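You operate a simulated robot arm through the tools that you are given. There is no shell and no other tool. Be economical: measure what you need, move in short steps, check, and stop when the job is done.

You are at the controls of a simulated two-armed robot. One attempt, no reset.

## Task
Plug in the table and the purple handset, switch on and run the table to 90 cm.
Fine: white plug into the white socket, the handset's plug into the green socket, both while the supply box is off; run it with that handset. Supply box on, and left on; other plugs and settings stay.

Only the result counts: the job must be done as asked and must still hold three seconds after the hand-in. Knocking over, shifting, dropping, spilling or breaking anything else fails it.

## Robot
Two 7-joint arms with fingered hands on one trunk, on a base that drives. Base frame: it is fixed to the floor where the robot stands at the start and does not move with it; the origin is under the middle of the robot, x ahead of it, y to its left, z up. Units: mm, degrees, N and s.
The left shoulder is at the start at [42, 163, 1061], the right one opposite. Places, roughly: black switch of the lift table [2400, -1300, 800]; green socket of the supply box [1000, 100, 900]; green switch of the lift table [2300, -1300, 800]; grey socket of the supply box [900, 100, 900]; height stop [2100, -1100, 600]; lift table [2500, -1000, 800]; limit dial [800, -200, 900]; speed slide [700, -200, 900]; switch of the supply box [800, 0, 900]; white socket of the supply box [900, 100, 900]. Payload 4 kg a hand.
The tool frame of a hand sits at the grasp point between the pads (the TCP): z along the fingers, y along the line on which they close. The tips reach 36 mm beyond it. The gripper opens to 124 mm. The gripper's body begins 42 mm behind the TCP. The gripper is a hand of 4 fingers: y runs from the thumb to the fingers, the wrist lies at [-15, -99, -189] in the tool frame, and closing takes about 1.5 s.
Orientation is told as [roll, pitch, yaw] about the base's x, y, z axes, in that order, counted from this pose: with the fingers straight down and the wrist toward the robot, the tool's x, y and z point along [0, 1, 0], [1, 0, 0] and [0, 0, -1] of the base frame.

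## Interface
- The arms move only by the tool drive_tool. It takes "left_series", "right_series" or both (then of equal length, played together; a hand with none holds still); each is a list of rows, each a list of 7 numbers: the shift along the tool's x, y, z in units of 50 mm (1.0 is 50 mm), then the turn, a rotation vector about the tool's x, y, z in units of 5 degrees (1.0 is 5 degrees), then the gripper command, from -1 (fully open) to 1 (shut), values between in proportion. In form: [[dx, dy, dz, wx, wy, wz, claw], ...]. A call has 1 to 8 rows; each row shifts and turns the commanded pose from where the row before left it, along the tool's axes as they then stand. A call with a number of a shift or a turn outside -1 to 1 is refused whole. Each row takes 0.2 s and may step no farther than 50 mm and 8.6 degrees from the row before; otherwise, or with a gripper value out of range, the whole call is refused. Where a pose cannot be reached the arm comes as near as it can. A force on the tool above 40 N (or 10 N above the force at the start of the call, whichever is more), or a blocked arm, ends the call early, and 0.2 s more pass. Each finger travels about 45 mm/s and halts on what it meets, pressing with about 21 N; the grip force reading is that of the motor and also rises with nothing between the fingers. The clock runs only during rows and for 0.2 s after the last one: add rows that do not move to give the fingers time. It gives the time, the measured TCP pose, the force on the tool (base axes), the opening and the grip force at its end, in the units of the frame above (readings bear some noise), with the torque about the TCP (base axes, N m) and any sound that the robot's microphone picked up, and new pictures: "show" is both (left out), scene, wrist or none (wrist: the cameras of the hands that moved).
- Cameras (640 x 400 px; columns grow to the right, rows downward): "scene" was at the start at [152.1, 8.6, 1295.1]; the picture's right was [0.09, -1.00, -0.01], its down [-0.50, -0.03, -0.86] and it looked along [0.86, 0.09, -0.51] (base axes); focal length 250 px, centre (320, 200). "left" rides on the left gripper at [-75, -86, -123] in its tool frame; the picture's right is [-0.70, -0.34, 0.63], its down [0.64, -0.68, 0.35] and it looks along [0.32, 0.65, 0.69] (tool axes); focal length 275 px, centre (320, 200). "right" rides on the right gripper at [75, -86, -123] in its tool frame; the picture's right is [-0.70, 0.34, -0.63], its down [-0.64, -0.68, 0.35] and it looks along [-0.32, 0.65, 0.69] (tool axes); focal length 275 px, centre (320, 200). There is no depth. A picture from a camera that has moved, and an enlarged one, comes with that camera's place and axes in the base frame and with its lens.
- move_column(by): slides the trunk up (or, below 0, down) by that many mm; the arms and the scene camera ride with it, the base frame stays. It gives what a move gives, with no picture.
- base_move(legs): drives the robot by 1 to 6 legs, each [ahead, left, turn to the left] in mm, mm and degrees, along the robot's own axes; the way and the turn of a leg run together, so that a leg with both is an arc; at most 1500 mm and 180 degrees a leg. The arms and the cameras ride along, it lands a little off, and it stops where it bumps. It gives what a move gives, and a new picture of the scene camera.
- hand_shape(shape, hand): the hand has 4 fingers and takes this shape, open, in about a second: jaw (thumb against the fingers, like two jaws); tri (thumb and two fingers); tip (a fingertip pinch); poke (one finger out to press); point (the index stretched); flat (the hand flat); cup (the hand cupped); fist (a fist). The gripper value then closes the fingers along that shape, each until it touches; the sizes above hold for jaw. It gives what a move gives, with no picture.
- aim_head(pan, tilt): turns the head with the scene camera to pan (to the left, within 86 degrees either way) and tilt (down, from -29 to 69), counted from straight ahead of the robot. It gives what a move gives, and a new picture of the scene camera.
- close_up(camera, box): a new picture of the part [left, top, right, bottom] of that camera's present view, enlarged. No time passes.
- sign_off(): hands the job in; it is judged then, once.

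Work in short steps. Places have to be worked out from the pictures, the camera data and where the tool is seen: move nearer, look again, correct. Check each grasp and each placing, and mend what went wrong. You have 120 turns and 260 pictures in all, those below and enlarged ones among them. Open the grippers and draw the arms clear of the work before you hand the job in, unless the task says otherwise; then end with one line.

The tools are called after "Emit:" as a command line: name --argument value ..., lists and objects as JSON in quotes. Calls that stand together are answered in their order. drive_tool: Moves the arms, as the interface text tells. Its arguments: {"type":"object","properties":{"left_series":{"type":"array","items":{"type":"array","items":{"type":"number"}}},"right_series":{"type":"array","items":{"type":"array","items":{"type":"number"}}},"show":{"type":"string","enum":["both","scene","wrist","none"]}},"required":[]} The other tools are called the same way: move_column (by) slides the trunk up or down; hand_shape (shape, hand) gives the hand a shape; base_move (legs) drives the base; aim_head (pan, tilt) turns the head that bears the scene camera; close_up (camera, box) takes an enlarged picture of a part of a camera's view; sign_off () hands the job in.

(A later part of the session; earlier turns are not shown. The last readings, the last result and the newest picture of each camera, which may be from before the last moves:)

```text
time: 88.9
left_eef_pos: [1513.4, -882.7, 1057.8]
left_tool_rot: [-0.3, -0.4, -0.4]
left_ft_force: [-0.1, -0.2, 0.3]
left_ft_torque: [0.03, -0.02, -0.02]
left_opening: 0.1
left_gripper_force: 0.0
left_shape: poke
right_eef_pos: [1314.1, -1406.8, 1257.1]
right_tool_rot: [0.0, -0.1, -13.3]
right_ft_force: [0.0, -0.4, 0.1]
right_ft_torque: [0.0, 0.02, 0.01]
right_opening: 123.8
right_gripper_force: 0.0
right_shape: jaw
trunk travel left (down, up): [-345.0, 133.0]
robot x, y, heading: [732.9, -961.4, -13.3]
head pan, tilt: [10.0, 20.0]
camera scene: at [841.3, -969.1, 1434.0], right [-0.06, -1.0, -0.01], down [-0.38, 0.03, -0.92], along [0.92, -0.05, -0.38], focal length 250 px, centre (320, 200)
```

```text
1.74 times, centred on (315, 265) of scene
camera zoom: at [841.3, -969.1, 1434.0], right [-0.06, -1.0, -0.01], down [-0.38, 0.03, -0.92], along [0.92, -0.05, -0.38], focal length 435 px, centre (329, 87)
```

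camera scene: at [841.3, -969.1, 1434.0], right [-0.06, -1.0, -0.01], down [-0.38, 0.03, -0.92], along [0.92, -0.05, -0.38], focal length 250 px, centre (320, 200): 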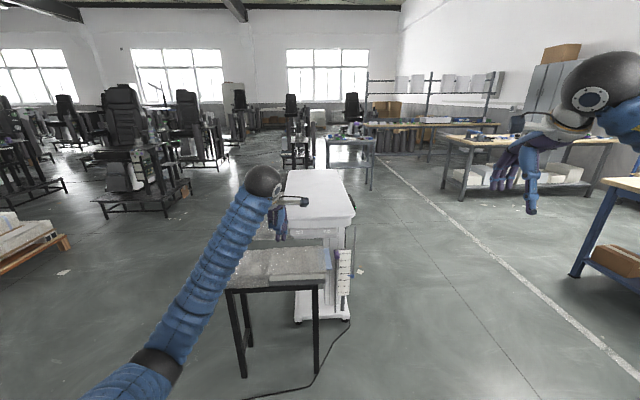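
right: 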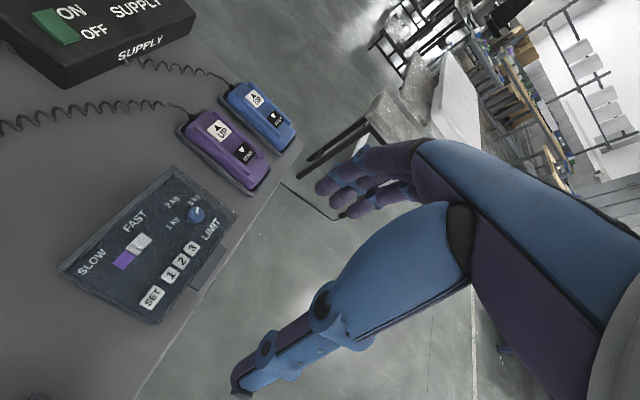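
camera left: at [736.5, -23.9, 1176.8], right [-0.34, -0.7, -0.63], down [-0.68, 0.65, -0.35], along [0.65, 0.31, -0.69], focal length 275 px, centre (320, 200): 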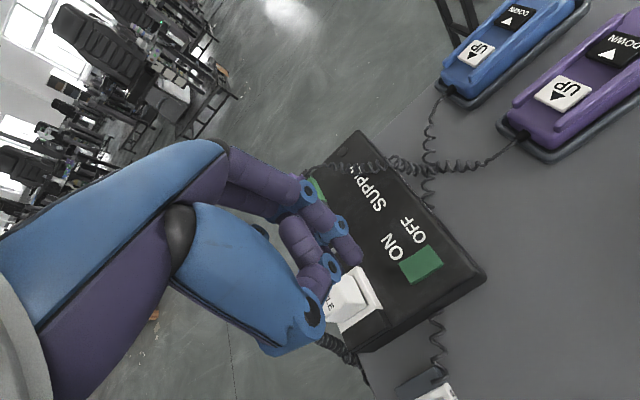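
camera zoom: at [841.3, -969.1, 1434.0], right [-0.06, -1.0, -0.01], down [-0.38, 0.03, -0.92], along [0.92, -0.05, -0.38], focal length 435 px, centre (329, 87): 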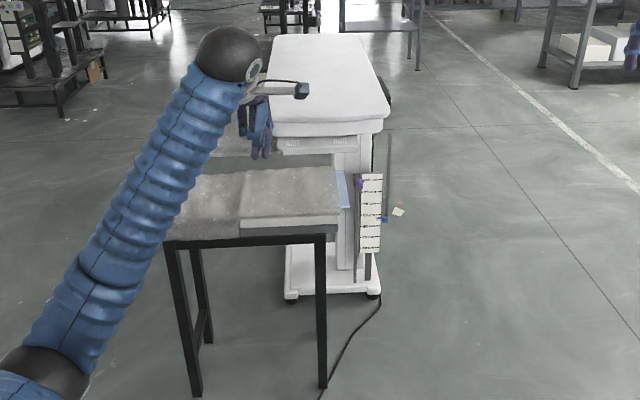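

The scale reads ~83 cm now (blue pointer), purple stop near 100. Turn left 73° so the left hand comes above the purple handset.

Emit:
base_move --legs '[[0, 0, 73]]'

Emit:
aim_head --pan 15 --tilt 40

Emit:
close_up --camera "left" --box '[240, 100, 560, 380]'

```text
time: 92.4
left_eef_pos: [894.9, -197.3, 1058.0]
left_tool_rot: [-0.4, -0.3, 72.2]
left_ft_force: [-0.5, 0.1, -0.1]
left_ft_torque: [0.04, -0.01, -0.02]
left_opening: 0.0
left_gripper_force: 0.1
left_shape: poke
right_eef_pos: [1336.6, -545.1, 1257.4]
right_tool_rot: [0.0, 0.0, 59.4]
right_ft_force: [-0.4, 0.5, 0.6]
right_ft_torque: [0.01, 0.0, -0.04]
right_opening: 123.7
right_gripper_force: 0.2
right_shape: jaw
trunk travel left (down, up): [-345.0, 133.0]
robot x, y, heading: [737.2, -960.1, 59.2]
head pan, tilt: [10.0, 20.0]
camera scene: at [776.1, -864.9, 1434.0], right [0.94, -0.35, -0.01], down [-0.14, -0.36, -0.92], along [0.32, 0.87, -0.38], focal length 250 px, centre (320, 200)
```

scene: 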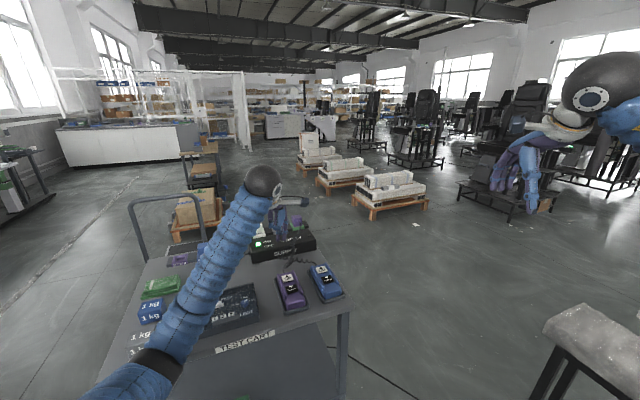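

```text
time: 93.3
left_eef_pos: [894.4, -196.7, 1057.3]
left_tool_rot: [-0.2, -0.4, 72.2]
left_ft_force: [0.1, -0.1, -0.2]
left_ft_torque: [0.03, 0.01, 0.0]
left_opening: 0.3
left_gripper_force: 0.0
left_shape: poke
right_eef_pos: [1336.7, -543.9, 1258.3]
right_tool_rot: [0.1, 0.1, 59.5]
right_ft_force: [0.2, 0.0, -0.7]
right_ft_torque: [-0.01, 0.02, -0.04]
right_opening: 123.8
right_gripper_force: 0.1
right_shape: jaw
trunk travel left (down, up): [-345.0, 133.0]
robot x, y, heading: [738.2, -959.9, 59.4]
head pan, tilt: [15.0, 40.0]
camera scene: at [765.7, -871.5, 1403.1], right [0.96, -0.27, -0.01], down [-0.19, -0.65, -0.74], along [0.19, 0.71, -0.67], focal length 250 px, centre (320, 200)
```

scene: 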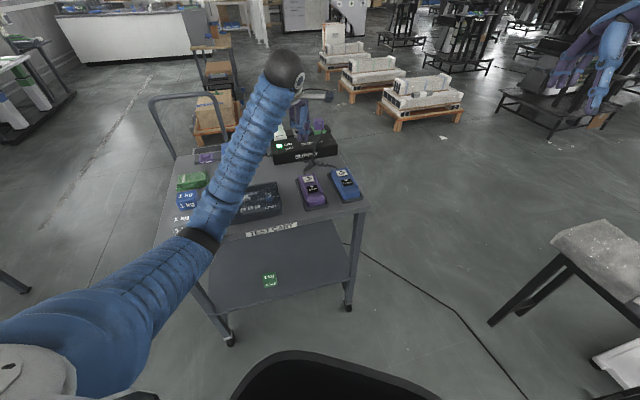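

```text
1.43 times, centred on (400, 240) of left
camera zoom: at [940.7, -302.3, 1180.0], right [0.56, -0.53, -0.63], down [-0.82, -0.45, -0.35], along [-0.1, 0.72, -0.69], focal length 393 px, centre (206, 143)
```

zoom: 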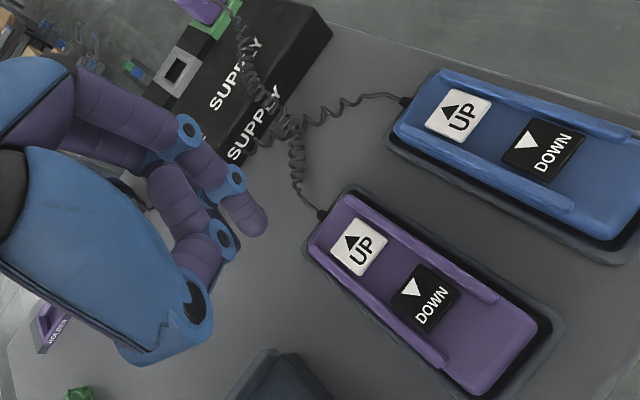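

Zoom on the poking hand in the scene view to see which fingertip leads.

Emit:
close_up --camera "scene" --box '[260, 80, 370, 220]'

Emit:
close_up --camera "left" --box '[260, 120, 400, 300]'

```text
2.86 times, centred on (315, 150) of scene
camera zoom: at [765.7, -871.5, 1403.1], right [0.96, -0.27, -0.01], down [-0.19, -0.65, -0.74], along [0.19, 0.71, -0.67], focal length 714 px, centre (334, 343)
```

zoom: 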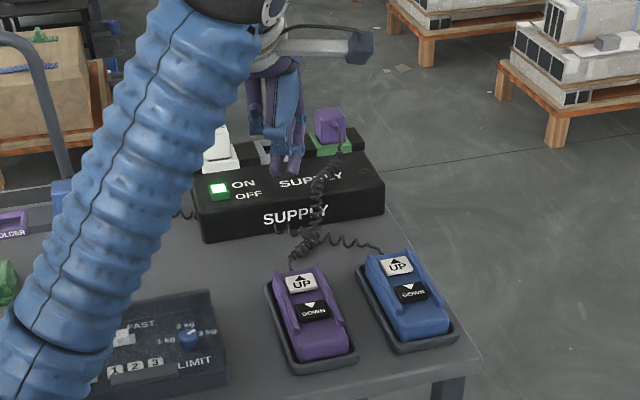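

```text
2.22 times, centred on (330, 210) of left
camera zoom: at [940.7, -302.3, 1180.0], right [0.56, -0.53, -0.63], down [-0.82, -0.45, -0.35], along [-0.1, 0.72, -0.69], focal length 612 px, centre (298, 178)
```

zoom: 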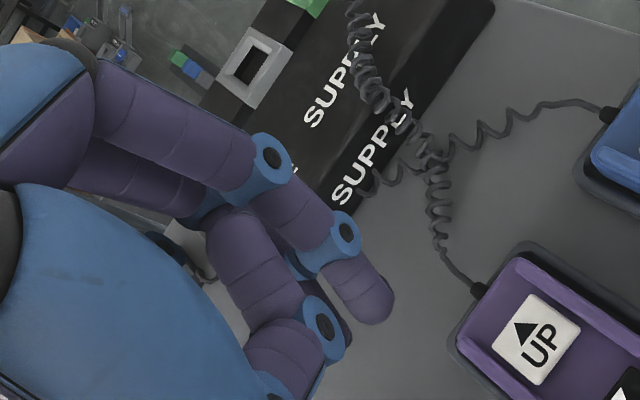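

Try the "point" shape and see if a single finger leads.

Emit:
hand_shape --shape "point" --hand "left"

Emit:
close_up --camera "left" --box '[220, 100, 440, 320]'

Emit:
close_up --camera "scene" --box '[280, 80, 350, 180]'

```text
time: 94.2
left_eef_pos: [893.5, -197.1, 1057.7]
left_tool_rot: [-0.3, -0.4, 72.2]
left_ft_force: [0.4, -0.2, -0.5]
left_ft_torque: [0.0, -0.02, 0.03]
left_opening: 116.3
left_gripper_force: 0.0
left_shape: point
right_eef_pos: [1336.1, -545.4, 1258.1]
right_tool_rot: [0.0, 0.1, 59.4]
right_ft_force: [0.0, -0.7, -0.4]
right_ft_torque: [0.04, 0.02, -0.01]
right_opening: 123.9
right_gripper_force: 0.2
right_shape: jaw
trunk travel left (down, up): [-345.0, 133.0]
robot x, y, heading: [737.8, -961.0, 59.4]
head pan, tilt: [15.0, 40.0]
```

```text
1.82 times, centred on (330, 210) of left
camera zoom: at [940.7, -302.3, 1179.9], right [0.56, -0.53, -0.63], down [-0.82, -0.45, -0.35], along [-0.1, 0.72, -0.69], focal length 500 px, centre (302, 182)
```

zoom: 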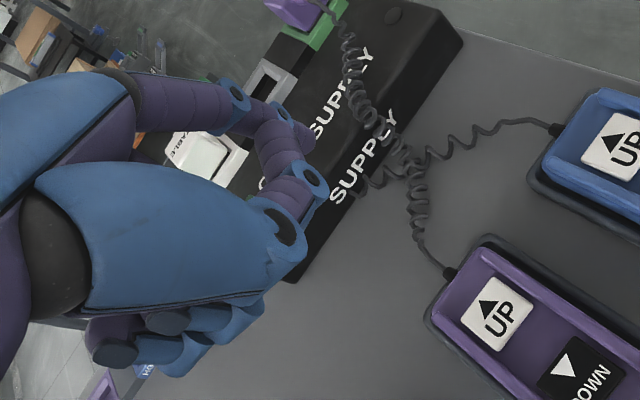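

```text
4.00 times, centred on (315, 130) of scene
camera zoom: at [765.7, -871.5, 1403.0], right [0.96, -0.27, -0.01], down [-0.19, -0.65, -0.74], along [0.19, 0.71, -0.67], focal length 1000 px, centre (340, 480)
```

zoom: 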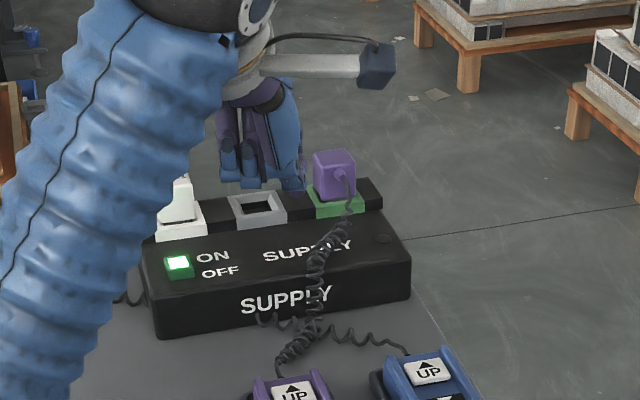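

Not suitable. Try the "tip" pinch shape closed as a compact pusher.

Emit:
hand_shape --shape "tip" --hand "left"

Emit:
drive_tool --left_series '[[0, 0, 0, 0, 0, 0, 0.5], [0, 0, 0, 0, 0, 0, 1], [0, 0, 0, 0, 0, 0, 1], [0, 0, 0, 0, 0, 0, 1], [0, 0, 0, 0, 0, 0, 1], [0, 0, 0, 0, 0, 0, 1], [0, 0, 0, 0, 0, 0, 1]]' --show "none"

Emit:
close_up --camera "left" --box '[220, 100, 440, 320]'

Emit:
close_up --camera "scene" --box '[280, 80, 350, 180]'

```text
time: 95.1
left_eef_pos: [895.1, -197.7, 1057.1]
left_tool_rot: [-0.2, -0.3, 72.2]
left_ft_force: [0.7, -0.7, 0.2]
left_ft_torque: [0.0, -0.01, 0.0]
left_opening: 123.8
left_gripper_force: 0.1
left_shape: tip
right_eef_pos: [1335.9, -544.9, 1256.7]
right_tool_rot: [0.0, -0.1, 59.4]
right_ft_force: [-0.7, -0.2, 0.1]
right_ft_torque: [0.0, 0.02, -0.01]
right_opening: 123.6
right_gripper_force: 0.0
right_shape: jaw
trunk travel left (down, up): [-345.0, 133.0]
robot x, y, heading: [741.7, -962.3, 59.3]
head pan, tilt: [15.0, 40.0]
```

```text
time: 96.7
left_eef_pos: [894.5, -195.5, 1057.5]
left_tool_rot: [-0.3, -0.2, 72.1]
left_ft_force: [0.2, -0.2, 0.7]
left_ft_torque: [0.01, 0.0, 0.01]
left_opening: 0.2
left_gripper_force: 0.1
left_shape: tip
right_eef_pos: [1336.2, -544.5, 1258.2]
right_tool_rot: [0.1, 0.0, 59.4]
right_ft_force: [-0.5, -0.2, -0.3]
right_ft_torque: [-0.01, 0.02, 0.01]
right_opening: 123.8
right_gripper_force: 0.1
right_shape: jaw
trunk travel left (down, up): [-345.0, 133.0]
robot x, y, heading: [736.3, -961.2, 59.3]
head pan, tilt: [15.0, 40.0]
```

```text
1.82 times, centred on (330, 210) of left
camera zoom: at [940.7, -302.3, 1179.9], right [0.56, -0.53, -0.63], down [-0.82, -0.45, -0.35], along [-0.1, 0.72, -0.69], focal length 500 px, centre (302, 182)
```

zoom: 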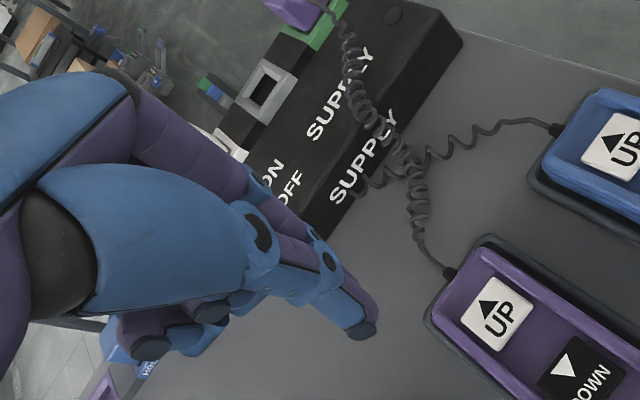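

```text
4.00 times, centred on (315, 130) of scene
camera zoom: at [765.7, -871.5, 1403.0], right [0.96, -0.27, -0.01], down [-0.19, -0.65, -0.74], along [0.19, 0.71, -0.67], focal length 1000 px, centre (340, 480)
```

zoom: 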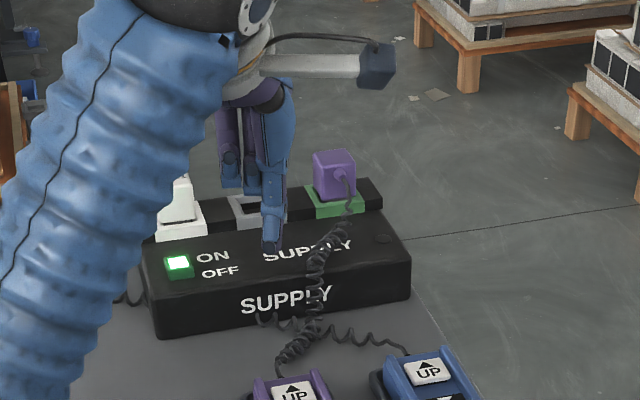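

Tip pinch gives one compact tip. Move over UP (910,−180) and lower 110 mm.

Emit:
drive_tool --left_series '[[-0.23, 0.6, 0.2, 0, 0, 0, 1], [0, 0, 0.7, 0, 0, 0, 1], [0, 0, 0.7, 0, 0, 0, 1], [0, 0, 0.6, 0, 0, 0, 1], [0, 0, 0, 0, 0, 0, 1]]' --show "none"

Emit:
close_up --camera "left" --box '[280, 160, 440, 340]'

Emit:
close_up --camera "scene" --box '[280, 120, 360, 220]'

```text
time: 97.9
left_eef_pos: [916.6, -170.7, 947.8]
left_tool_rot: [-0.4, -0.3, 72.3]
left_ft_force: [0.3, 0.0, 1.2]
left_ft_torque: [0.02, -0.01, 0.01]
left_opening: 0.1
left_gripper_force: 21.5
left_shape: tip
right_eef_pos: [1337.5, -544.9, 1257.9]
right_tool_rot: [-0.1, 0.0, 59.3]
right_ft_force: [-0.8, -0.5, -0.3]
right_ft_torque: [-0.01, -0.02, 0.04]
right_opening: 123.6
right_gripper_force: 0.1
right_shape: jaw
trunk travel left (down, up): [-345.0, 133.0]
robot x, y, heading: [737.4, -961.1, 59.6]
head pan, tilt: [15.0, 40.0]
```

```text
2.22 times, centred on (360, 250) of left
camera zoom: at [962.0, -276.3, 1070.0], right [0.56, -0.53, -0.63], down [-0.82, -0.45, -0.35], along [-0.1, 0.72, -0.69], focal length 612 px, centre (231, 89)
```

zoom: 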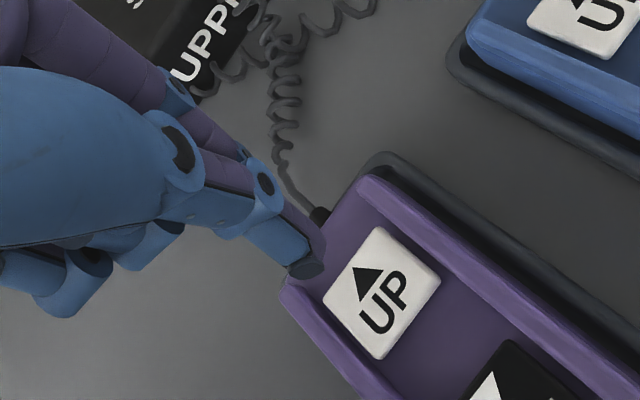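

```text
4.00 times, centred on (320, 170) of scene
camera zoom: at [765.8, -871.7, 1403.1], right [0.96, -0.27, -0.01], down [-0.19, -0.65, -0.74], along [0.19, 0.71, -0.67], focal length 1000 px, centre (320, 320)
```

zoom: 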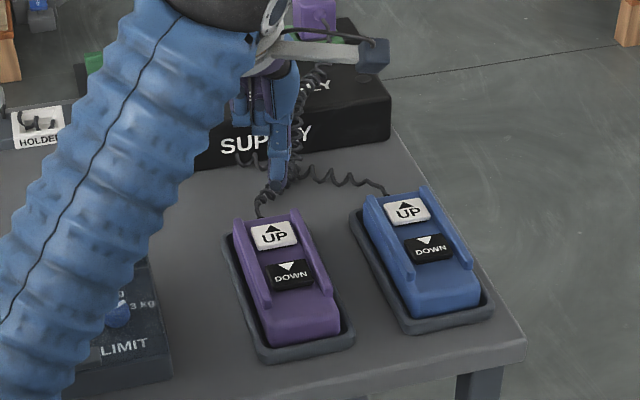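

Tip is exactly above UP. Lower to just above it, and aim the head at the scale.

Emit:
drive_tool --left_series '[[0, 0, 0.4, 0, 0, 0, 1], [0, 0, 0.3, 0, 0, 0, 1], [0, 0, 0.1, 0, 0, 0, 1]]' --show "none"

Emit:
close_up --camera "left" --box '[280, 160, 440, 340]'

Emit:
aim_head --pan -68 --tilt 22

```text
time: 98.7
left_eef_pos: [915.9, -172.1, 908.1]
left_tool_rot: [-0.3, -0.3, 72.3]
left_ft_force: [-0.1, 0.5, 0.4]
left_ft_torque: [-0.02, -0.01, 0.02]
left_opening: 0.1
left_gripper_force: 20.8
left_shape: tip
right_eef_pos: [1335.7, -544.7, 1257.4]
right_tool_rot: [0.0, 0.0, 59.5]
right_ft_force: [0.3, -0.3, 0.2]
right_ft_torque: [0.0, -0.04, -0.03]
right_opening: 123.3
right_gripper_force: 0.0
right_shape: jaw
trunk travel left (down, up): [-345.0, 133.0]
robot x, y, heading: [739.1, -960.0, 59.5]
head pan, tilt: [15.0, 40.0]
```

```text
2.22 times, centred on (360, 250) of left
camera zoom: at [961.9, -277.4, 1030.1], right [0.56, -0.53, -0.63], down [-0.82, -0.45, -0.35], along [-0.1, 0.72, -0.69], focal length 612 px, centre (231, 89)
```

zoom: 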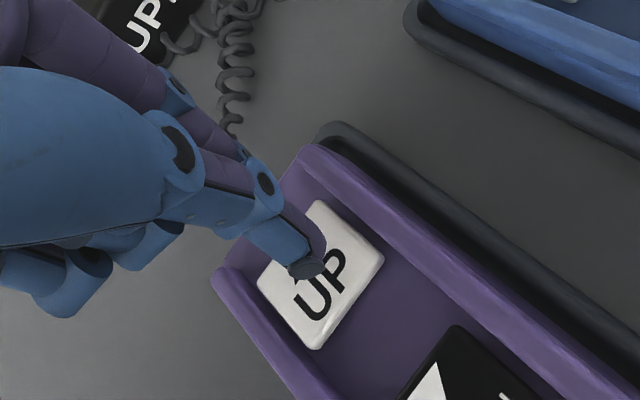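

```text
time: 100.2
left_eef_pos: [916.4, -173.6, 906.9]
left_tool_rot: [-0.2, -0.3, 72.2]
left_ft_force: [0.3, 0.6, 0.1]
left_ft_torque: [0.01, -0.01, -0.02]
left_opening: 0.0
left_gripper_force: 20.9
left_shape: tip
right_eef_pos: [1337.3, -543.3, 1256.7]
right_tool_rot: [0.0, 0.1, 59.4]
right_ft_force: [-0.1, -0.3, 0.1]
right_ft_torque: [-0.03, 0.03, -0.02]
right_opening: 123.6
right_gripper_force: 0.0
right_shape: jaw
trunk travel left (down, up): [-345.0, 133.0]
robot x, y, heading: [739.3, -959.6, 59.4]
head pan, tilt: [-68.0, 22.0]
camera scene: at [835.2, -966.2, 1433.2], right [-0.15, -0.99, 0.04], down [-0.39, 0.02, -0.92], along [0.91, -0.15, -0.39], focal length 250 px, centre (320, 200)
```

scene: 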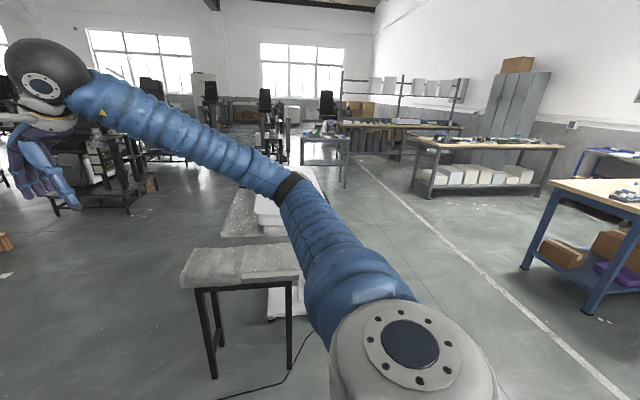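

The right arm hides the scale. Swing the right hand inward (robot left) and up to clear the view.

Emit:
drive_tool --right_series '[[0.85, 0.2, -0.3, 0, 0, 0, -1], [0.85, 0.2, -0.3, 0, 0, 0, -1], [0.85, 0.2, -0.3, 0, 0, 0, -1], [0.85, 0.2, -0.3, 0, 0, 0, -1], [0.6, 0.2, -0.3, 0, 0, 0, -1]]' --show "scene"

```text
time: 101.4
left_eef_pos: [915.1, -173.1, 907.0]
left_tool_rot: [-0.4, -0.3, 72.2]
left_ft_force: [-0.3, 0.3, 0.3]
left_ft_torque: [-0.04, -0.02, -0.02]
left_opening: 0.1
left_gripper_force: 21.1
left_shape: tip
right_eef_pos: [1190.4, -398.6, 1331.6]
right_tool_rot: [-0.2, -0.1, 59.3]
right_ft_force: [-0.5, 0.8, -0.1]
right_ft_torque: [-0.03, -0.02, 0.03]
right_opening: 123.5
right_gripper_force: 0.1
right_shape: jaw
trunk travel left (down, up): [-345.0, 133.0]
robot x, y, heading: [733.3, -958.7, 59.2]
head pan, tilt: [-68.0, 22.0]
camera scene: at [834.2, -965.7, 1433.3], right [-0.15, -0.99, 0.04], down [-0.39, 0.02, -0.92], along [0.91, -0.15, -0.39], focal length 250 px, centre (320, 200)
```

scene: 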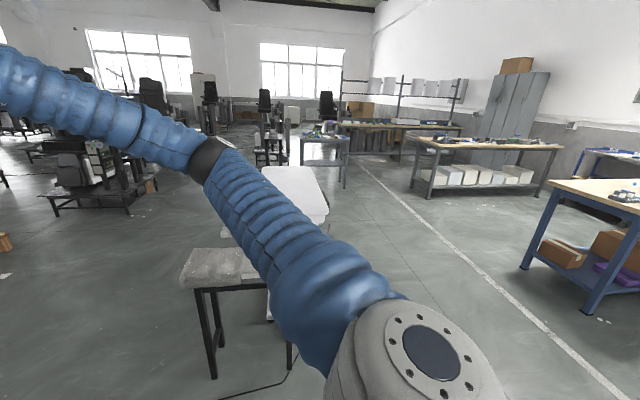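

Still hidden. Bring the right hand low (arm hanging) beside the bench instead: first back, then down.

Emit:
drive_tool --right_series '[[-0.35, -0.6, 0.4, 0, 0, 0, -1], [-0.35, -0.6, 0.4, 0, 0, 0, -1], [-0.35, -0.6, 0.6, 0, 0, 0, -1], [-0.35, -0.6, 0.7, 0, 0, 0, -1], [-0.35, -0.5, 0.7, 0, 0, 0, -1], [-0.35, 0, 0.9, 0, 0, 0, -1], [0, 0, 0.95, 0, 0, 0, -1], [0, 0, 0.95, 0, 0, 0, -1]]' --show "none"

Emit:
drive_tool --right_series '[[0, 0, 0.95, 0, 0, 0, -1], [0, 0, 0.95, 0, 0, 0, -1], [0, 0, 0.95, 0, 0, 0, -1], [0, 0, 0.95, 0, 0, 0, -1]]' --show "scene"

```text
time: 103.2
left_eef_pos: [917.2, -172.1, 907.0]
left_tool_rot: [-0.3, -0.3, 72.2]
left_ft_force: [0.0, 0.4, 0.6]
left_ft_torque: [-0.02, 0.0, 0.02]
left_opening: 0.0
left_gripper_force: 21.0
left_shape: tip
right_eef_pos: [1205.6, -581.2, 1050.7]
right_tool_rot: [0.1, 0.0, 59.4]
right_ft_force: [0.3, 1.1, 0.1]
right_ft_torque: [-0.03, 0.04, -0.02]
right_opening: 123.9
right_gripper_force: 0.0
right_shape: jaw
trunk travel left (down, up): [-345.0, 133.0]
robot x, y, heading: [738.6, -957.3, 59.1]
head pan, tilt: [-68.0, 22.0]
```

```text
time: 104.2
left_eef_pos: [915.8, -171.5, 907.7]
left_tool_rot: [-0.3, -0.3, 72.3]
left_ft_force: [0.1, 0.7, -0.9]
left_ft_torque: [0.01, -0.05, 0.01]
left_opening: 0.1
left_gripper_force: 21.6
left_shape: tip
right_eef_pos: [1206.9, -578.6, 861.8]
right_tool_rot: [0.0, 0.1, 59.4]
right_ft_force: [0.8, 0.3, -0.5]
right_ft_torque: [0.01, -0.01, 0.05]
right_opening: 123.7
right_gripper_force: 0.1
right_shape: jaw
trunk travel left (down, up): [-345.0, 133.0]
robot x, y, heading: [735.0, -962.3, 59.2]
head pan, tilt: [-68.0, 22.0]
camera scene: at [835.5, -966.2, 1433.2], right [-0.15, -0.99, 0.04], down [-0.39, 0.02, -0.92], along [0.91, -0.15, -0.39], focal length 250 px, centre (320, 200)
```

scene: 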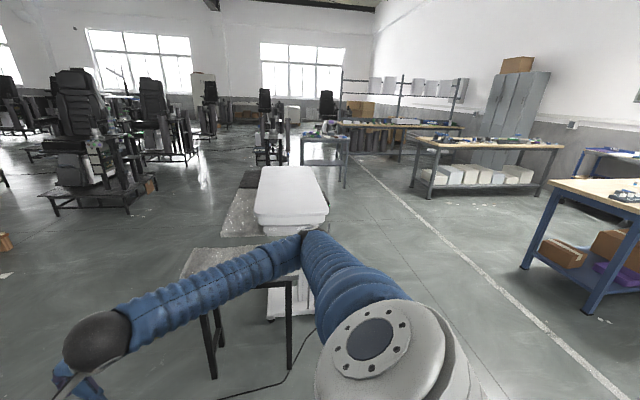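

Lower the right hand 200 mm more to drop the elbow from view.

Emit:
drive_tool --right_series '[[0, 0, 0.95, 0, 0, 0, -1], [0, 0, 0.95, 0, 0, 0, -1], [0, 0, 0.95, 0, 0, 0, -1], [0, 0, 0.95, 0, 0, 0, -1], [0, 0, 0.95, 0, 0, 0, -1]]' --show "scene"

Emit:
close_up --camera "scene" --box '[280, 190, 360, 320]'

```text
time: 105.6
left_eef_pos: [918.1, -172.8, 908.6]
left_tool_rot: [-0.3, -0.4, 72.1]
left_ft_force: [-0.2, 0.0, -0.8]
left_ft_torque: [0.06, -0.01, 0.02]
left_opening: 0.0
left_gripper_force: 20.9
left_shape: tip
right_eef_pos: [1147.9, -614.3, 573.4]
right_tool_rot: [5.1, 6.6, 57.5]
right_ft_force: [-0.1, -0.7, 0.1]
right_ft_torque: [0.03, -0.03, 0.01]
right_opening: 124.2
right_gripper_force: 0.0
right_shape: jaw
trunk travel left (down, up): [-345.0, 133.0]
robot x, y, heading: [740.3, -960.8, 59.0]
head pan, tilt: [-68.0, 22.0]
stopped in row 5 (right hand): the arm was blocked; the commanded pose is now the measured one
camera scene: at [835.9, -968.6, 1433.3], right [-0.15, -0.99, 0.04], down [-0.39, 0.02, -0.92], along [0.91, -0.15, -0.39], focal length 250 px, centre (320, 200)
```

scene: 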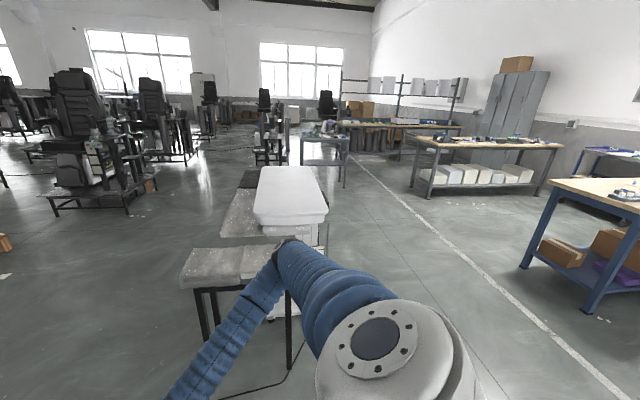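

```text
3.08 times, centred on (320, 255) of scene
camera zoom: at [835.9, -968.6, 1433.3], right [-0.15, -0.99, 0.04], down [-0.39, 0.02, -0.92], along [0.91, -0.15, -0.39], focal length 769 px, centre (320, 31)
```

zoom: 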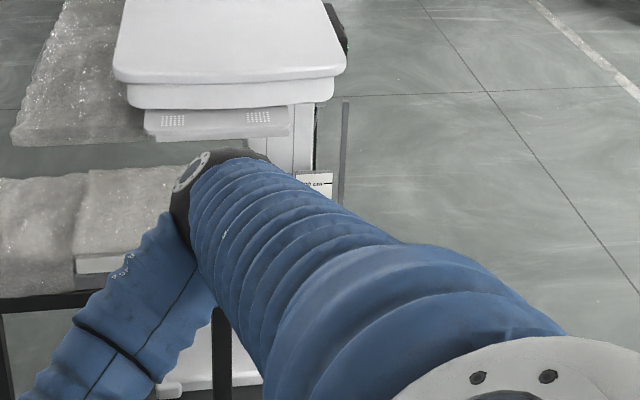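

The arm is at its limit; I'll restore it, and track the rise using the table top/rod, then verify on the scale by turning back. Take reference zoom.

Emit:
drive_tool --right_series '[[0, 0, -0.9, 0, 0, 0, -1], [0, 0, -0.9, 0, 0, 0, -1], [0, 0, -0.9, 0, 0, 0, -1], [0, 0, -0.9, 0, 0, 0, -1]]' --show "none"

Emit:
close_up --camera "scene" --box '[290, 190, 350, 240]'

```text
time: 106.6
left_eef_pos: [916.3, -171.5, 906.9]
left_tool_rot: [-0.3, -0.3, 72.1]
left_ft_force: [0.4, -0.1, 0.5]
left_ft_torque: [-0.02, 0.0, -0.04]
left_opening: 0.1
left_gripper_force: 21.0
left_shape: tip
right_eef_pos: [1172.7, -605.5, 753.7]
right_tool_rot: [5.1, 6.7, 57.4]
right_ft_force: [0.2, 0.1, -0.1]
right_ft_torque: [0.03, 0.01, -0.03]
right_opening: 123.9
right_gripper_force: 0.1
right_shape: jaw
trunk travel left (down, up): [-345.0, 133.0]
robot x, y, heading: [741.0, -963.8, 59.2]
head pan, tilt: [-68.0, 22.0]
```

```text
8.00 times, centred on (320, 215) of scene
camera zoom: at [834.9, -966.5, 1433.3], right [-0.15, -0.99, 0.04], down [-0.39, 0.02, -0.92], along [0.91, -0.15, -0.39], focal length 2000 px, centre (320, 80)
```

zoom: 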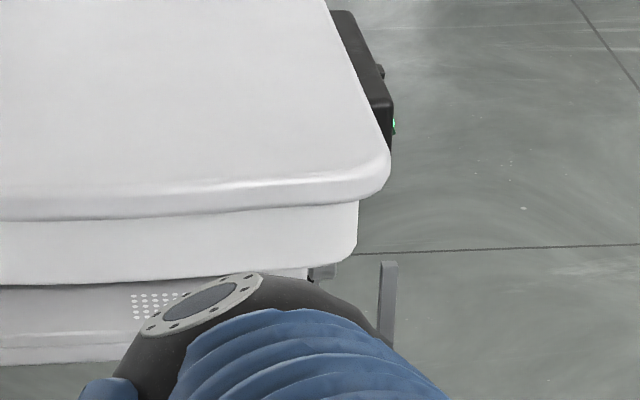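

Reference: rod top at row 262, lower edge corner at (355,255). The table's own green lamp is lit. Now a short press of UP.

Emit:
drive_tool --left_series '[[0, 0, 0.1, 0, 0, 0, 1], [0, 0, 0.08, 0, 0, 0, 1], [0, 0, 0.05, 0, 0, 0, 1], [0, 0, 0, 0, 0, 0, 1]]' --show "none"

Emit:
close_up --camera "scene" --box '[290, 190, 350, 240]'

Emit:
close_up --camera "left" --box '[280, 160, 440, 340]'

```text
time: 107.6
left_eef_pos: [917.1, -172.4, 894.8]
left_tool_rot: [-0.3, -0.4, 72.1]
left_ft_force: [0.2, 1.9, 6.6]
left_ft_torque: [0.09, -0.03, 0.03]
left_opening: 0.0
left_gripper_force: 21.2
left_shape: tip
right_eef_pos: [1172.2, -605.3, 752.6]
right_tool_rot: [5.0, 6.7, 57.4]
right_ft_force: [0.2, -0.4, 0.3]
right_ft_torque: [-0.01, 0.02, 0.01]
right_opening: 123.9
right_gripper_force: 0.0
right_shape: jaw
trunk travel left (down, up): [-345.0, 133.0]
robot x, y, heading: [736.6, -965.1, 59.3]
head pan, tilt: [-68.0, 22.0]
heard: click
```

```text
8.00 times, centred on (320, 215) of scene
camera zoom: at [835.1, -966.6, 1433.3], right [-0.15, -0.99, 0.04], down [-0.39, 0.02, -0.92], along [0.91, -0.15, -0.39], focal length 2000 px, centre (320, 80)
```

zoom: 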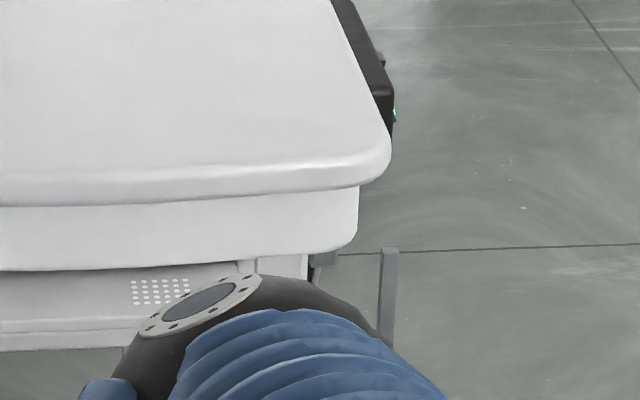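

```text
2.22 times, centred on (360, 250) of left
camera zoom: at [962.7, -277.7, 1018.9], right [0.56, -0.53, -0.63], down [-0.82, -0.45, -0.35], along [-0.1, 0.72, -0.69], focal length 612 px, centre (231, 89)
```

zoom: 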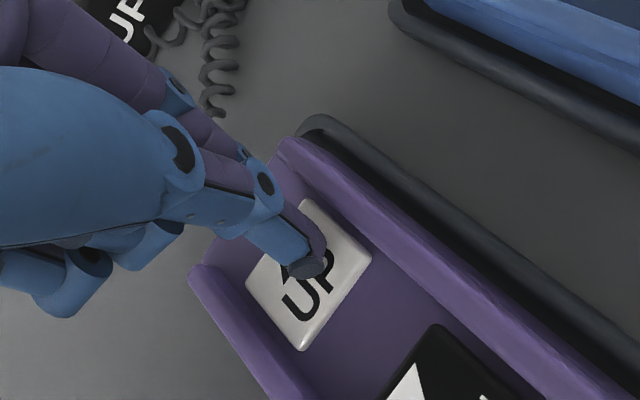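

The table rises while pressed (≈13 mm so far). Hold 4 more rows.

Emit:
drive_tool --left_series '[[0, 0, 0.02, 0, 0, 0, 1], [0, 0, 0, 0, 0, 0, 1], [0, 0, 0, 0, 0, 0, 1], [0, 0, 0, 0, 0, 0, 1]]' --show "none"

Emit:
close_up --camera "scene" --box '[290, 190, 350, 240]'

```text
time: 108.6
left_eef_pos: [917.6, -173.1, 896.3]
left_tool_rot: [-0.3, -0.3, 72.0]
left_ft_force: [0.6, 4.1, 9.6]
left_ft_torque: [0.15, -0.08, 0.01]
left_opening: 0.1
left_gripper_force: 20.6
left_shape: tip
right_eef_pos: [1170.9, -605.7, 752.6]
right_tool_rot: [5.0, 6.7, 57.4]
right_ft_force: [0.3, -0.2, 1.0]
right_ft_torque: [0.0, -0.03, -0.02]
right_opening: 123.8
right_gripper_force: 0.0
right_shape: jaw
trunk travel left (down, up): [-345.0, 133.0]
robot x, y, heading: [736.2, -958.5, 59.2]
head pan, tilt: [-68.0, 22.0]
```

```text
8.00 times, centred on (320, 215) of scene
camera zoom: at [835.0, -966.8, 1433.3], right [-0.15, -0.99, 0.04], down [-0.39, 0.02, -0.92], along [0.91, -0.15, -0.39], focal length 2000 px, centre (320, 80)
```

zoom: 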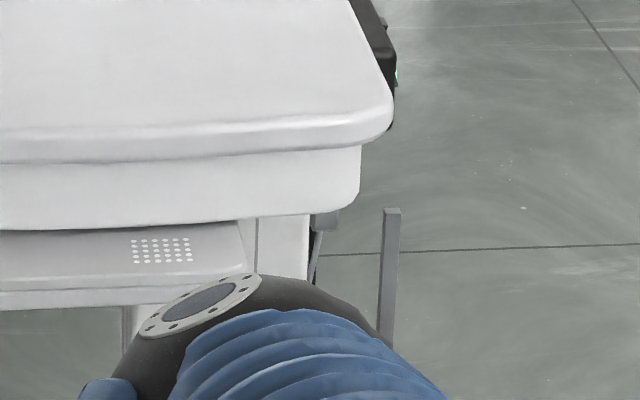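

About 51 mm risen (~88 cm), rate ≈38 mm/s. Release now and verify on the scale.

Emit:
drive_tool --left_series '[[0, 0, -0.5, 0, 0, 0, 1], [0, 0, -0.5, 0, 0, 0, 1], [0, 0, -0.6, 0, 0, 0, 1]]' --show "none"

Emit:
close_up --camera "scene" --box '[290, 190, 350, 240]'

Emit:
base_move --legs '[[0, 0, -55]]'

Emit:
aim_head --pan -14 --tilt 24

```text
time: 109.4
left_eef_pos: [915.6, -173.9, 974.3]
left_tool_rot: [-0.3, -0.2, 72.1]
left_ft_force: [-0.1, 0.4, -0.4]
left_ft_torque: [0.03, 0.03, 0.0]
left_opening: 0.0
left_gripper_force: 21.4
left_shape: tip
right_eef_pos: [1170.8, -606.3, 751.6]
right_tool_rot: [5.0, 6.7, 57.4]
right_ft_force: [0.7, 0.7, -0.2]
right_ft_torque: [0.0, -0.01, 0.02]
right_opening: 123.9
right_gripper_force: 0.0
right_shape: jaw
trunk travel left (down, up): [-345.0, 133.0]
robot x, y, heading: [740.2, -962.0, 59.3]
head pan, tilt: [-68.0, 22.0]
```

```text
8.00 times, centred on (320, 215) of scene
camera zoom: at [835.4, -966.6, 1433.2], right [-0.15, -0.99, 0.04], down [-0.39, 0.02, -0.92], along [0.91, -0.15, -0.39], focal length 2000 px, centre (320, 80)
```

zoom: 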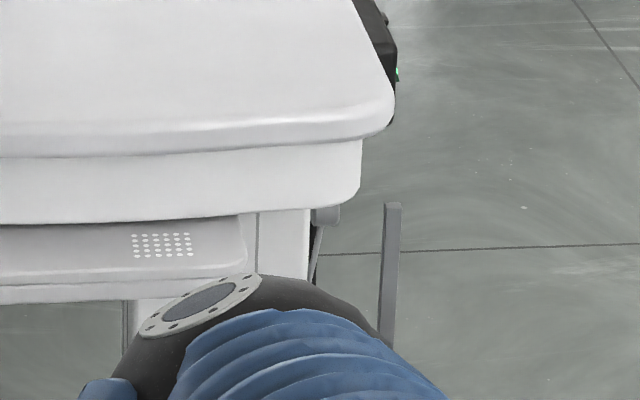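

```text
time: 112.3
left_eef_pos: [1488.5, -666.1, 973.3]
left_tool_rot: [-0.4, -0.3, 16.5]
left_ft_force: [-0.1, 0.1, -0.3]
left_ft_torque: [0.0, 0.01, 0.01]
left_opening: 0.1
left_gripper_force: 21.4
left_shape: tip
right_eef_pos: [1274.8, -1119.7, 751.3]
right_tool_rot: [5.2, 6.7, 1.7]
right_ft_force: [0.1, 0.3, -0.8]
right_ft_torque: [-0.02, -0.02, 0.01]
right_opening: 124.0
right_gripper_force: 0.0
right_shape: jaw
trunk travel left (down, up): [-345.0, 133.0]
robot x, y, heading: [736.4, -961.1, 3.3]
head pan, tilt: [-68.0, 22.0]
camera scene: at [788.3, -1044.6, 1433.2], right [-0.9, -0.43, 0.04], down [-0.2, 0.34, -0.92], along [0.38, -0.84, -0.39], focal length 250 px, centre (320, 200)
```

scene: 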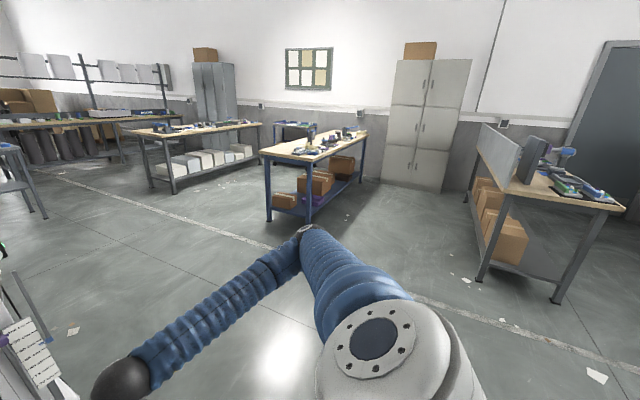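

```text
time: 113.5
left_eef_pos: [1489.9, -665.6, 973.5]
left_tool_rot: [-0.3, -0.3, 16.4]
left_ft_force: [-0.3, -0.1, -0.2]
left_ft_torque: [0.01, 0.01, -0.05]
left_opening: 0.1
left_gripper_force: 21.0
left_shape: tip
right_eef_pos: [1275.6, -1120.0, 752.9]
right_tool_rot: [4.9, 6.7, 1.7]
right_ft_force: [-0.3, -0.2, -0.8]
right_ft_torque: [0.0, -0.01, 0.02]
right_opening: 123.9
right_gripper_force: 0.0
right_shape: jaw
trunk travel left (down, up): [-345.0, 133.0]
robot x, y, heading: [736.5, -959.7, 3.5]
head pan, tilt: [-14.0, 24.0]
camera scene: at [839.0, -977.5, 1427.6], right [-0.18, -0.98, 0.01], down [-0.44, 0.07, -0.9], along [0.88, -0.17, -0.45], focal length 250 px, centre (320, 200)
```

scene: 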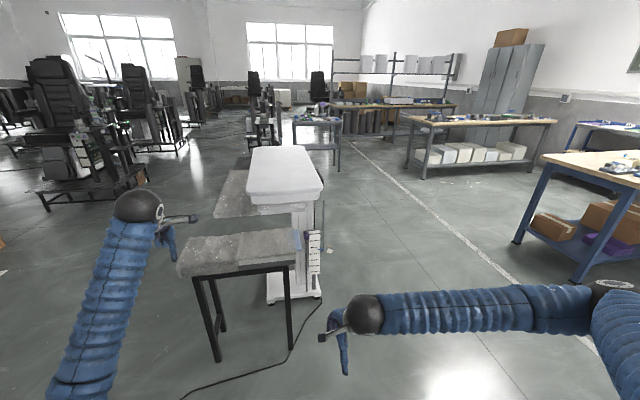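

The scale is visible again; read it.

Emit:
close_up --camera "scene" --box '[290, 215, 350, 285]'

Emit:
close_up --camera "scene" --box '[300, 230, 330, 255]'

```text
5.71 times, centred on (320, 250) of scene
camera zoom: at [839.0, -977.5, 1427.6], right [-0.18, -0.98, 0.01], down [-0.44, 0.07, -0.9], along [0.88, -0.17, -0.45], focal length 1428 px, centre (320, -86)
```

zoom: 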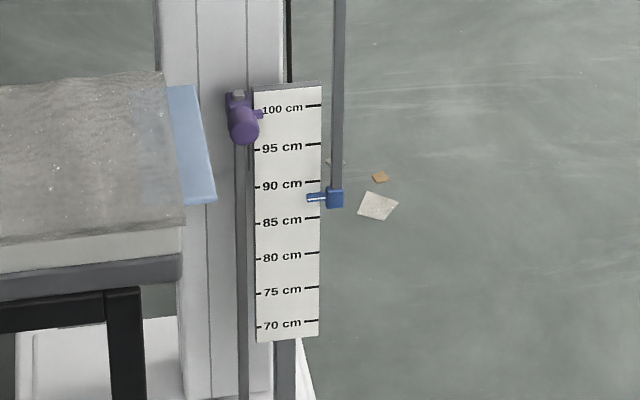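

```text
16.00 times, centred on (315, 242) of scene
camera zoom: at [839.0, -977.5, 1427.6], right [-0.18, -0.98, 0.01], down [-0.44, 0.07, -0.9], along [0.88, -0.17, -0.45], focal length 4000 px, centre (400, -480)
```

zoom: 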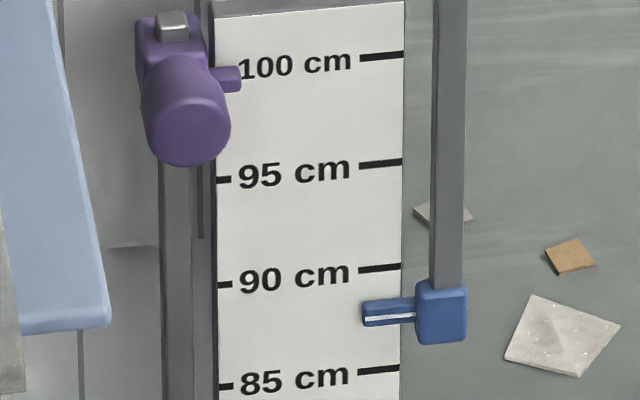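

Reads ≈87.5 cm, with possible parallax from the high camera. Raise the hands and lower the trunk 200 mm to read from nearer level.

Emit:
drive_tool --left_series '[[0, 0, -0.95, 0, 0, 0, 1], [0, 0, -0.95, 0, 0, 0, 1], [0, 0, -0.95, 0, 0, 0, 1], [0, 0, -0.95, 0, 0, 0, 1]]' --show "none"

Emit:
move_column --by -210

Emit:
aim_head --pan -14 --tilt 18

```text
time: 114.5
left_eef_pos: [1489.1, -664.0, 1164.7]
left_tool_rot: [-0.3, -0.1, 16.4]
left_ft_force: [0.6, -0.6, 0.1]
left_ft_torque: [0.03, -0.01, 0.01]
left_opening: 0.0
left_gripper_force: 21.1
left_shape: tip
right_eef_pos: [1276.1, -1119.7, 752.3]
right_tool_rot: [5.1, 6.6, 1.6]
right_ft_force: [0.0, 0.5, -0.2]
right_ft_torque: [0.03, 0.0, -0.03]
right_opening: 123.8
right_gripper_force: 0.0
right_shape: jaw
trunk travel left (down, up): [-345.0, 133.0]
robot x, y, heading: [738.1, -962.2, 3.6]
head pan, tilt: [-14.0, 24.0]
```

```text
time: 116.8
left_eef_pos: [1486.8, -663.7, 954.4]
left_tool_rot: [-0.3, -0.4, 16.4]
left_ft_force: [0.5, 0.6, 0.0]
left_ft_torque: [0.01, 0.0, -0.01]
left_opening: 0.0
left_gripper_force: 20.9
left_shape: tip
right_eef_pos: [1276.6, -1119.2, 542.5]
right_tool_rot: [5.0, 6.5, 1.7]
right_ft_force: [-0.2, 0.2, 0.7]
right_ft_torque: [0.02, 0.01, -0.03]
right_opening: 123.7
right_gripper_force: 0.1
right_shape: jaw
trunk travel left (down, up): [-135.0, 343.0]
robot x, y, heading: [736.2, -960.6, 3.7]
head pan, tilt: [-14.0, 24.0]
```

```text
time: 117.5
left_eef_pos: [1488.8, -663.3, 952.6]
left_tool_rot: [-0.2, -0.3, 16.4]
left_ft_force: [0.0, 0.1, -0.6]
left_ft_torque: [0.0, 0.03, -0.01]
left_opening: 0.0
left_gripper_force: 21.2
left_shape: tip
right_eef_pos: [1276.1, -1119.4, 542.2]
right_tool_rot: [5.0, 6.6, 1.7]
right_ft_force: [0.1, 0.4, 0.9]
right_ft_torque: [-0.02, 0.03, 0.0]
right_opening: 123.6
right_gripper_force: 0.0
right_shape: jaw
trunk travel left (down, up): [-135.0, 343.0]
robot x, y, heading: [737.4, -960.9, 3.6]
head pan, tilt: [-14.0, 18.0]
camera scene: at [943.7, -971.0, 1184.7], right [-0.17, -0.98, 0.07], down [-0.55, 0.04, -0.83], along [0.81, -0.18, -0.55], focal length 250 px, centre (320, 200)
```

scene: 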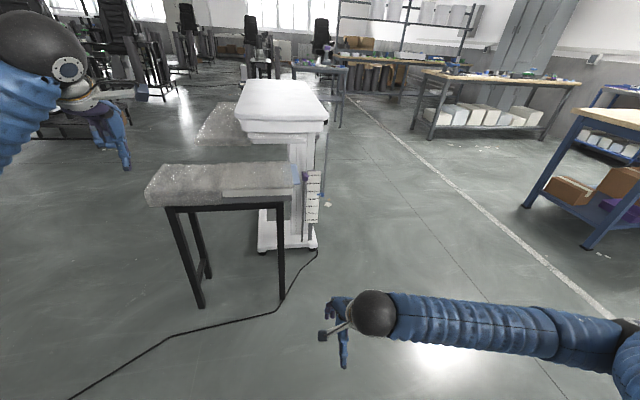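

Emit:
close_up --camera "scene" --box '[300, 165, 335, 195]'

```text
13.33 times, centred on (318, 180) of scene
camera zoom: at [943.7, -971.0, 1184.7], right [-0.17, -0.98, 0.07], down [-0.55, 0.04, -0.83], along [0.81, -0.18, -0.55], focal length 3333 px, centre (353, 467)
```

zoom: 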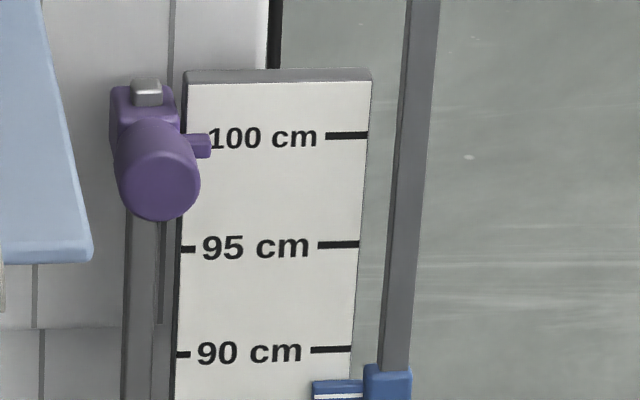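

True reading ≈87.9 cm after parallax; 2.1 cm more needed (~0.7 s of press). Return: trunk up, turn back 55°.

Emit:
move_column --by 210

Emit:
base_move --legs '[[0, 0, 55.7]]'

Emit:
aim_head --pan -68 --tilt 22

Emit:
close_up --camera "left" --box '[280, 160, 500, 380]'

```text
time: 119.7
left_eef_pos: [1487.6, -663.3, 1162.4]
left_tool_rot: [-0.3, -0.1, 16.4]
left_ft_force: [0.2, 0.3, 0.0]
left_ft_torque: [-0.01, 0.0, 0.02]
left_opening: 0.2
left_gripper_force: 21.2
left_shape: tip
right_eef_pos: [1276.9, -1119.5, 751.5]
right_tool_rot: [5.0, 6.7, 1.7]
right_ft_force: [0.7, 0.4, -0.2]
right_ft_torque: [-0.03, -0.02, 0.01]
right_opening: 123.8
right_gripper_force: 0.0
right_shape: jaw
trunk travel left (down, up): [-345.0, 133.0]
robot x, y, heading: [738.0, -963.5, 3.6]
head pan, tilt: [-14.0, 18.0]
```

```text
time: 122.6
left_eef_pos: [917.9, -173.9, 1163.5]
left_tool_rot: [-0.3, -0.2, 71.9]
left_ft_force: [0.1, -0.7, 0.1]
left_ft_torque: [0.01, -0.04, 0.0]
left_opening: 0.2
left_gripper_force: 20.9
left_shape: tip
right_eef_pos: [1173.2, -607.6, 752.8]
right_tool_rot: [4.9, 6.7, 57.2]
right_ft_force: [-0.8, -0.6, -0.7]
right_ft_torque: [-0.03, -0.01, 0.02]
right_opening: 124.0
right_gripper_force: 0.0
right_shape: jaw
trunk travel left (down, up): [-345.0, 133.0]
robot x, y, heading: [735.8, -961.7, 59.2]
head pan, tilt: [-14.0, 18.0]
camera scene: at [809.1, -885.8, 1437.3], right [0.71, -0.71, 0.01], down [-0.24, -0.25, -0.94], along [0.66, 0.66, -0.35], focal length 250 px, centre (320, 200)
```

scene: 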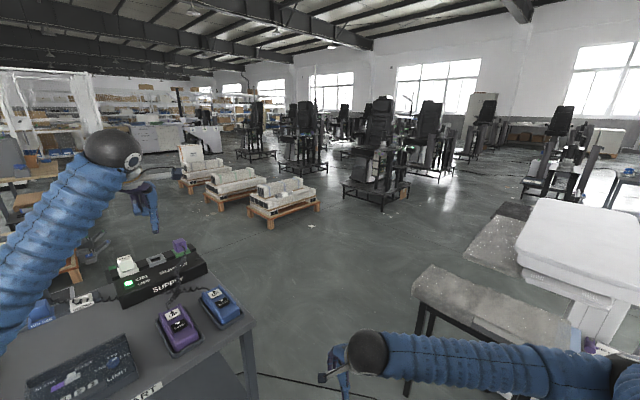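

```text
time: 123.8
left_eef_pos: [916.5, -175.0, 1163.6]
left_tool_rot: [-0.3, -0.3, 71.9]
left_ft_force: [-0.1, 0.6, 0.0]
left_ft_torque: [-0.03, -0.03, 0.01]
left_opening: 0.0
left_gripper_force: 21.5
left_shape: tip
right_eef_pos: [1172.5, -606.7, 751.9]
right_tool_rot: [5.1, 6.7, 57.2]
right_ft_force: [-0.4, 0.2, 0.9]
right_ft_torque: [-0.01, 0.02, -0.02]
right_opening: 124.0
right_gripper_force: 0.0
right_shape: jaw
trunk travel left (down, up): [-345.0, 133.0]
robot x, y, heading: [735.5, -960.8, 58.8]
head pan, tilt: [-68.0, 22.0]
camera scene: at [835.0, -966.5, 1433.2], right [-0.15, -0.99, 0.04], down [-0.39, 0.02, -0.92], along [0.91, -0.16, -0.39], focal length 250 px, centre (320, 200)
```

scene: 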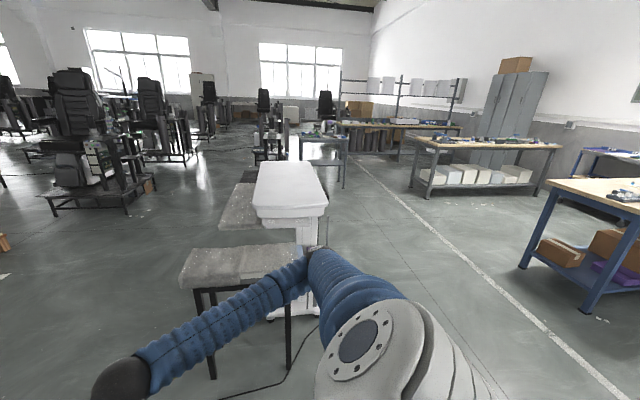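

```text
1.82 times, centred on (390, 270) of left
camera zoom: at [962.9, -279.7, 1286.2], right [0.56, -0.53, -0.63], down [-0.82, -0.45, -0.35], along [-0.09, 0.72, -0.69], focal length 500 px, centre (193, 73)
```

zoom: 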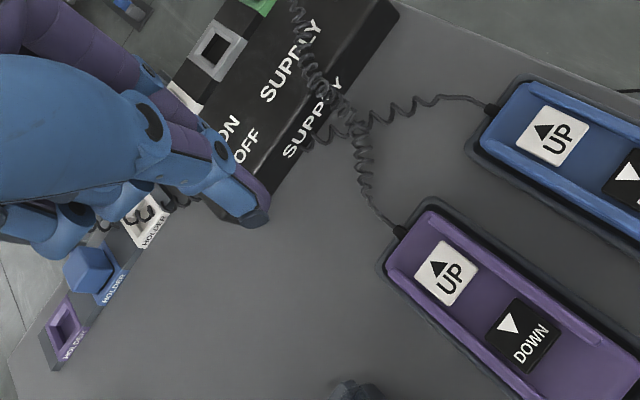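

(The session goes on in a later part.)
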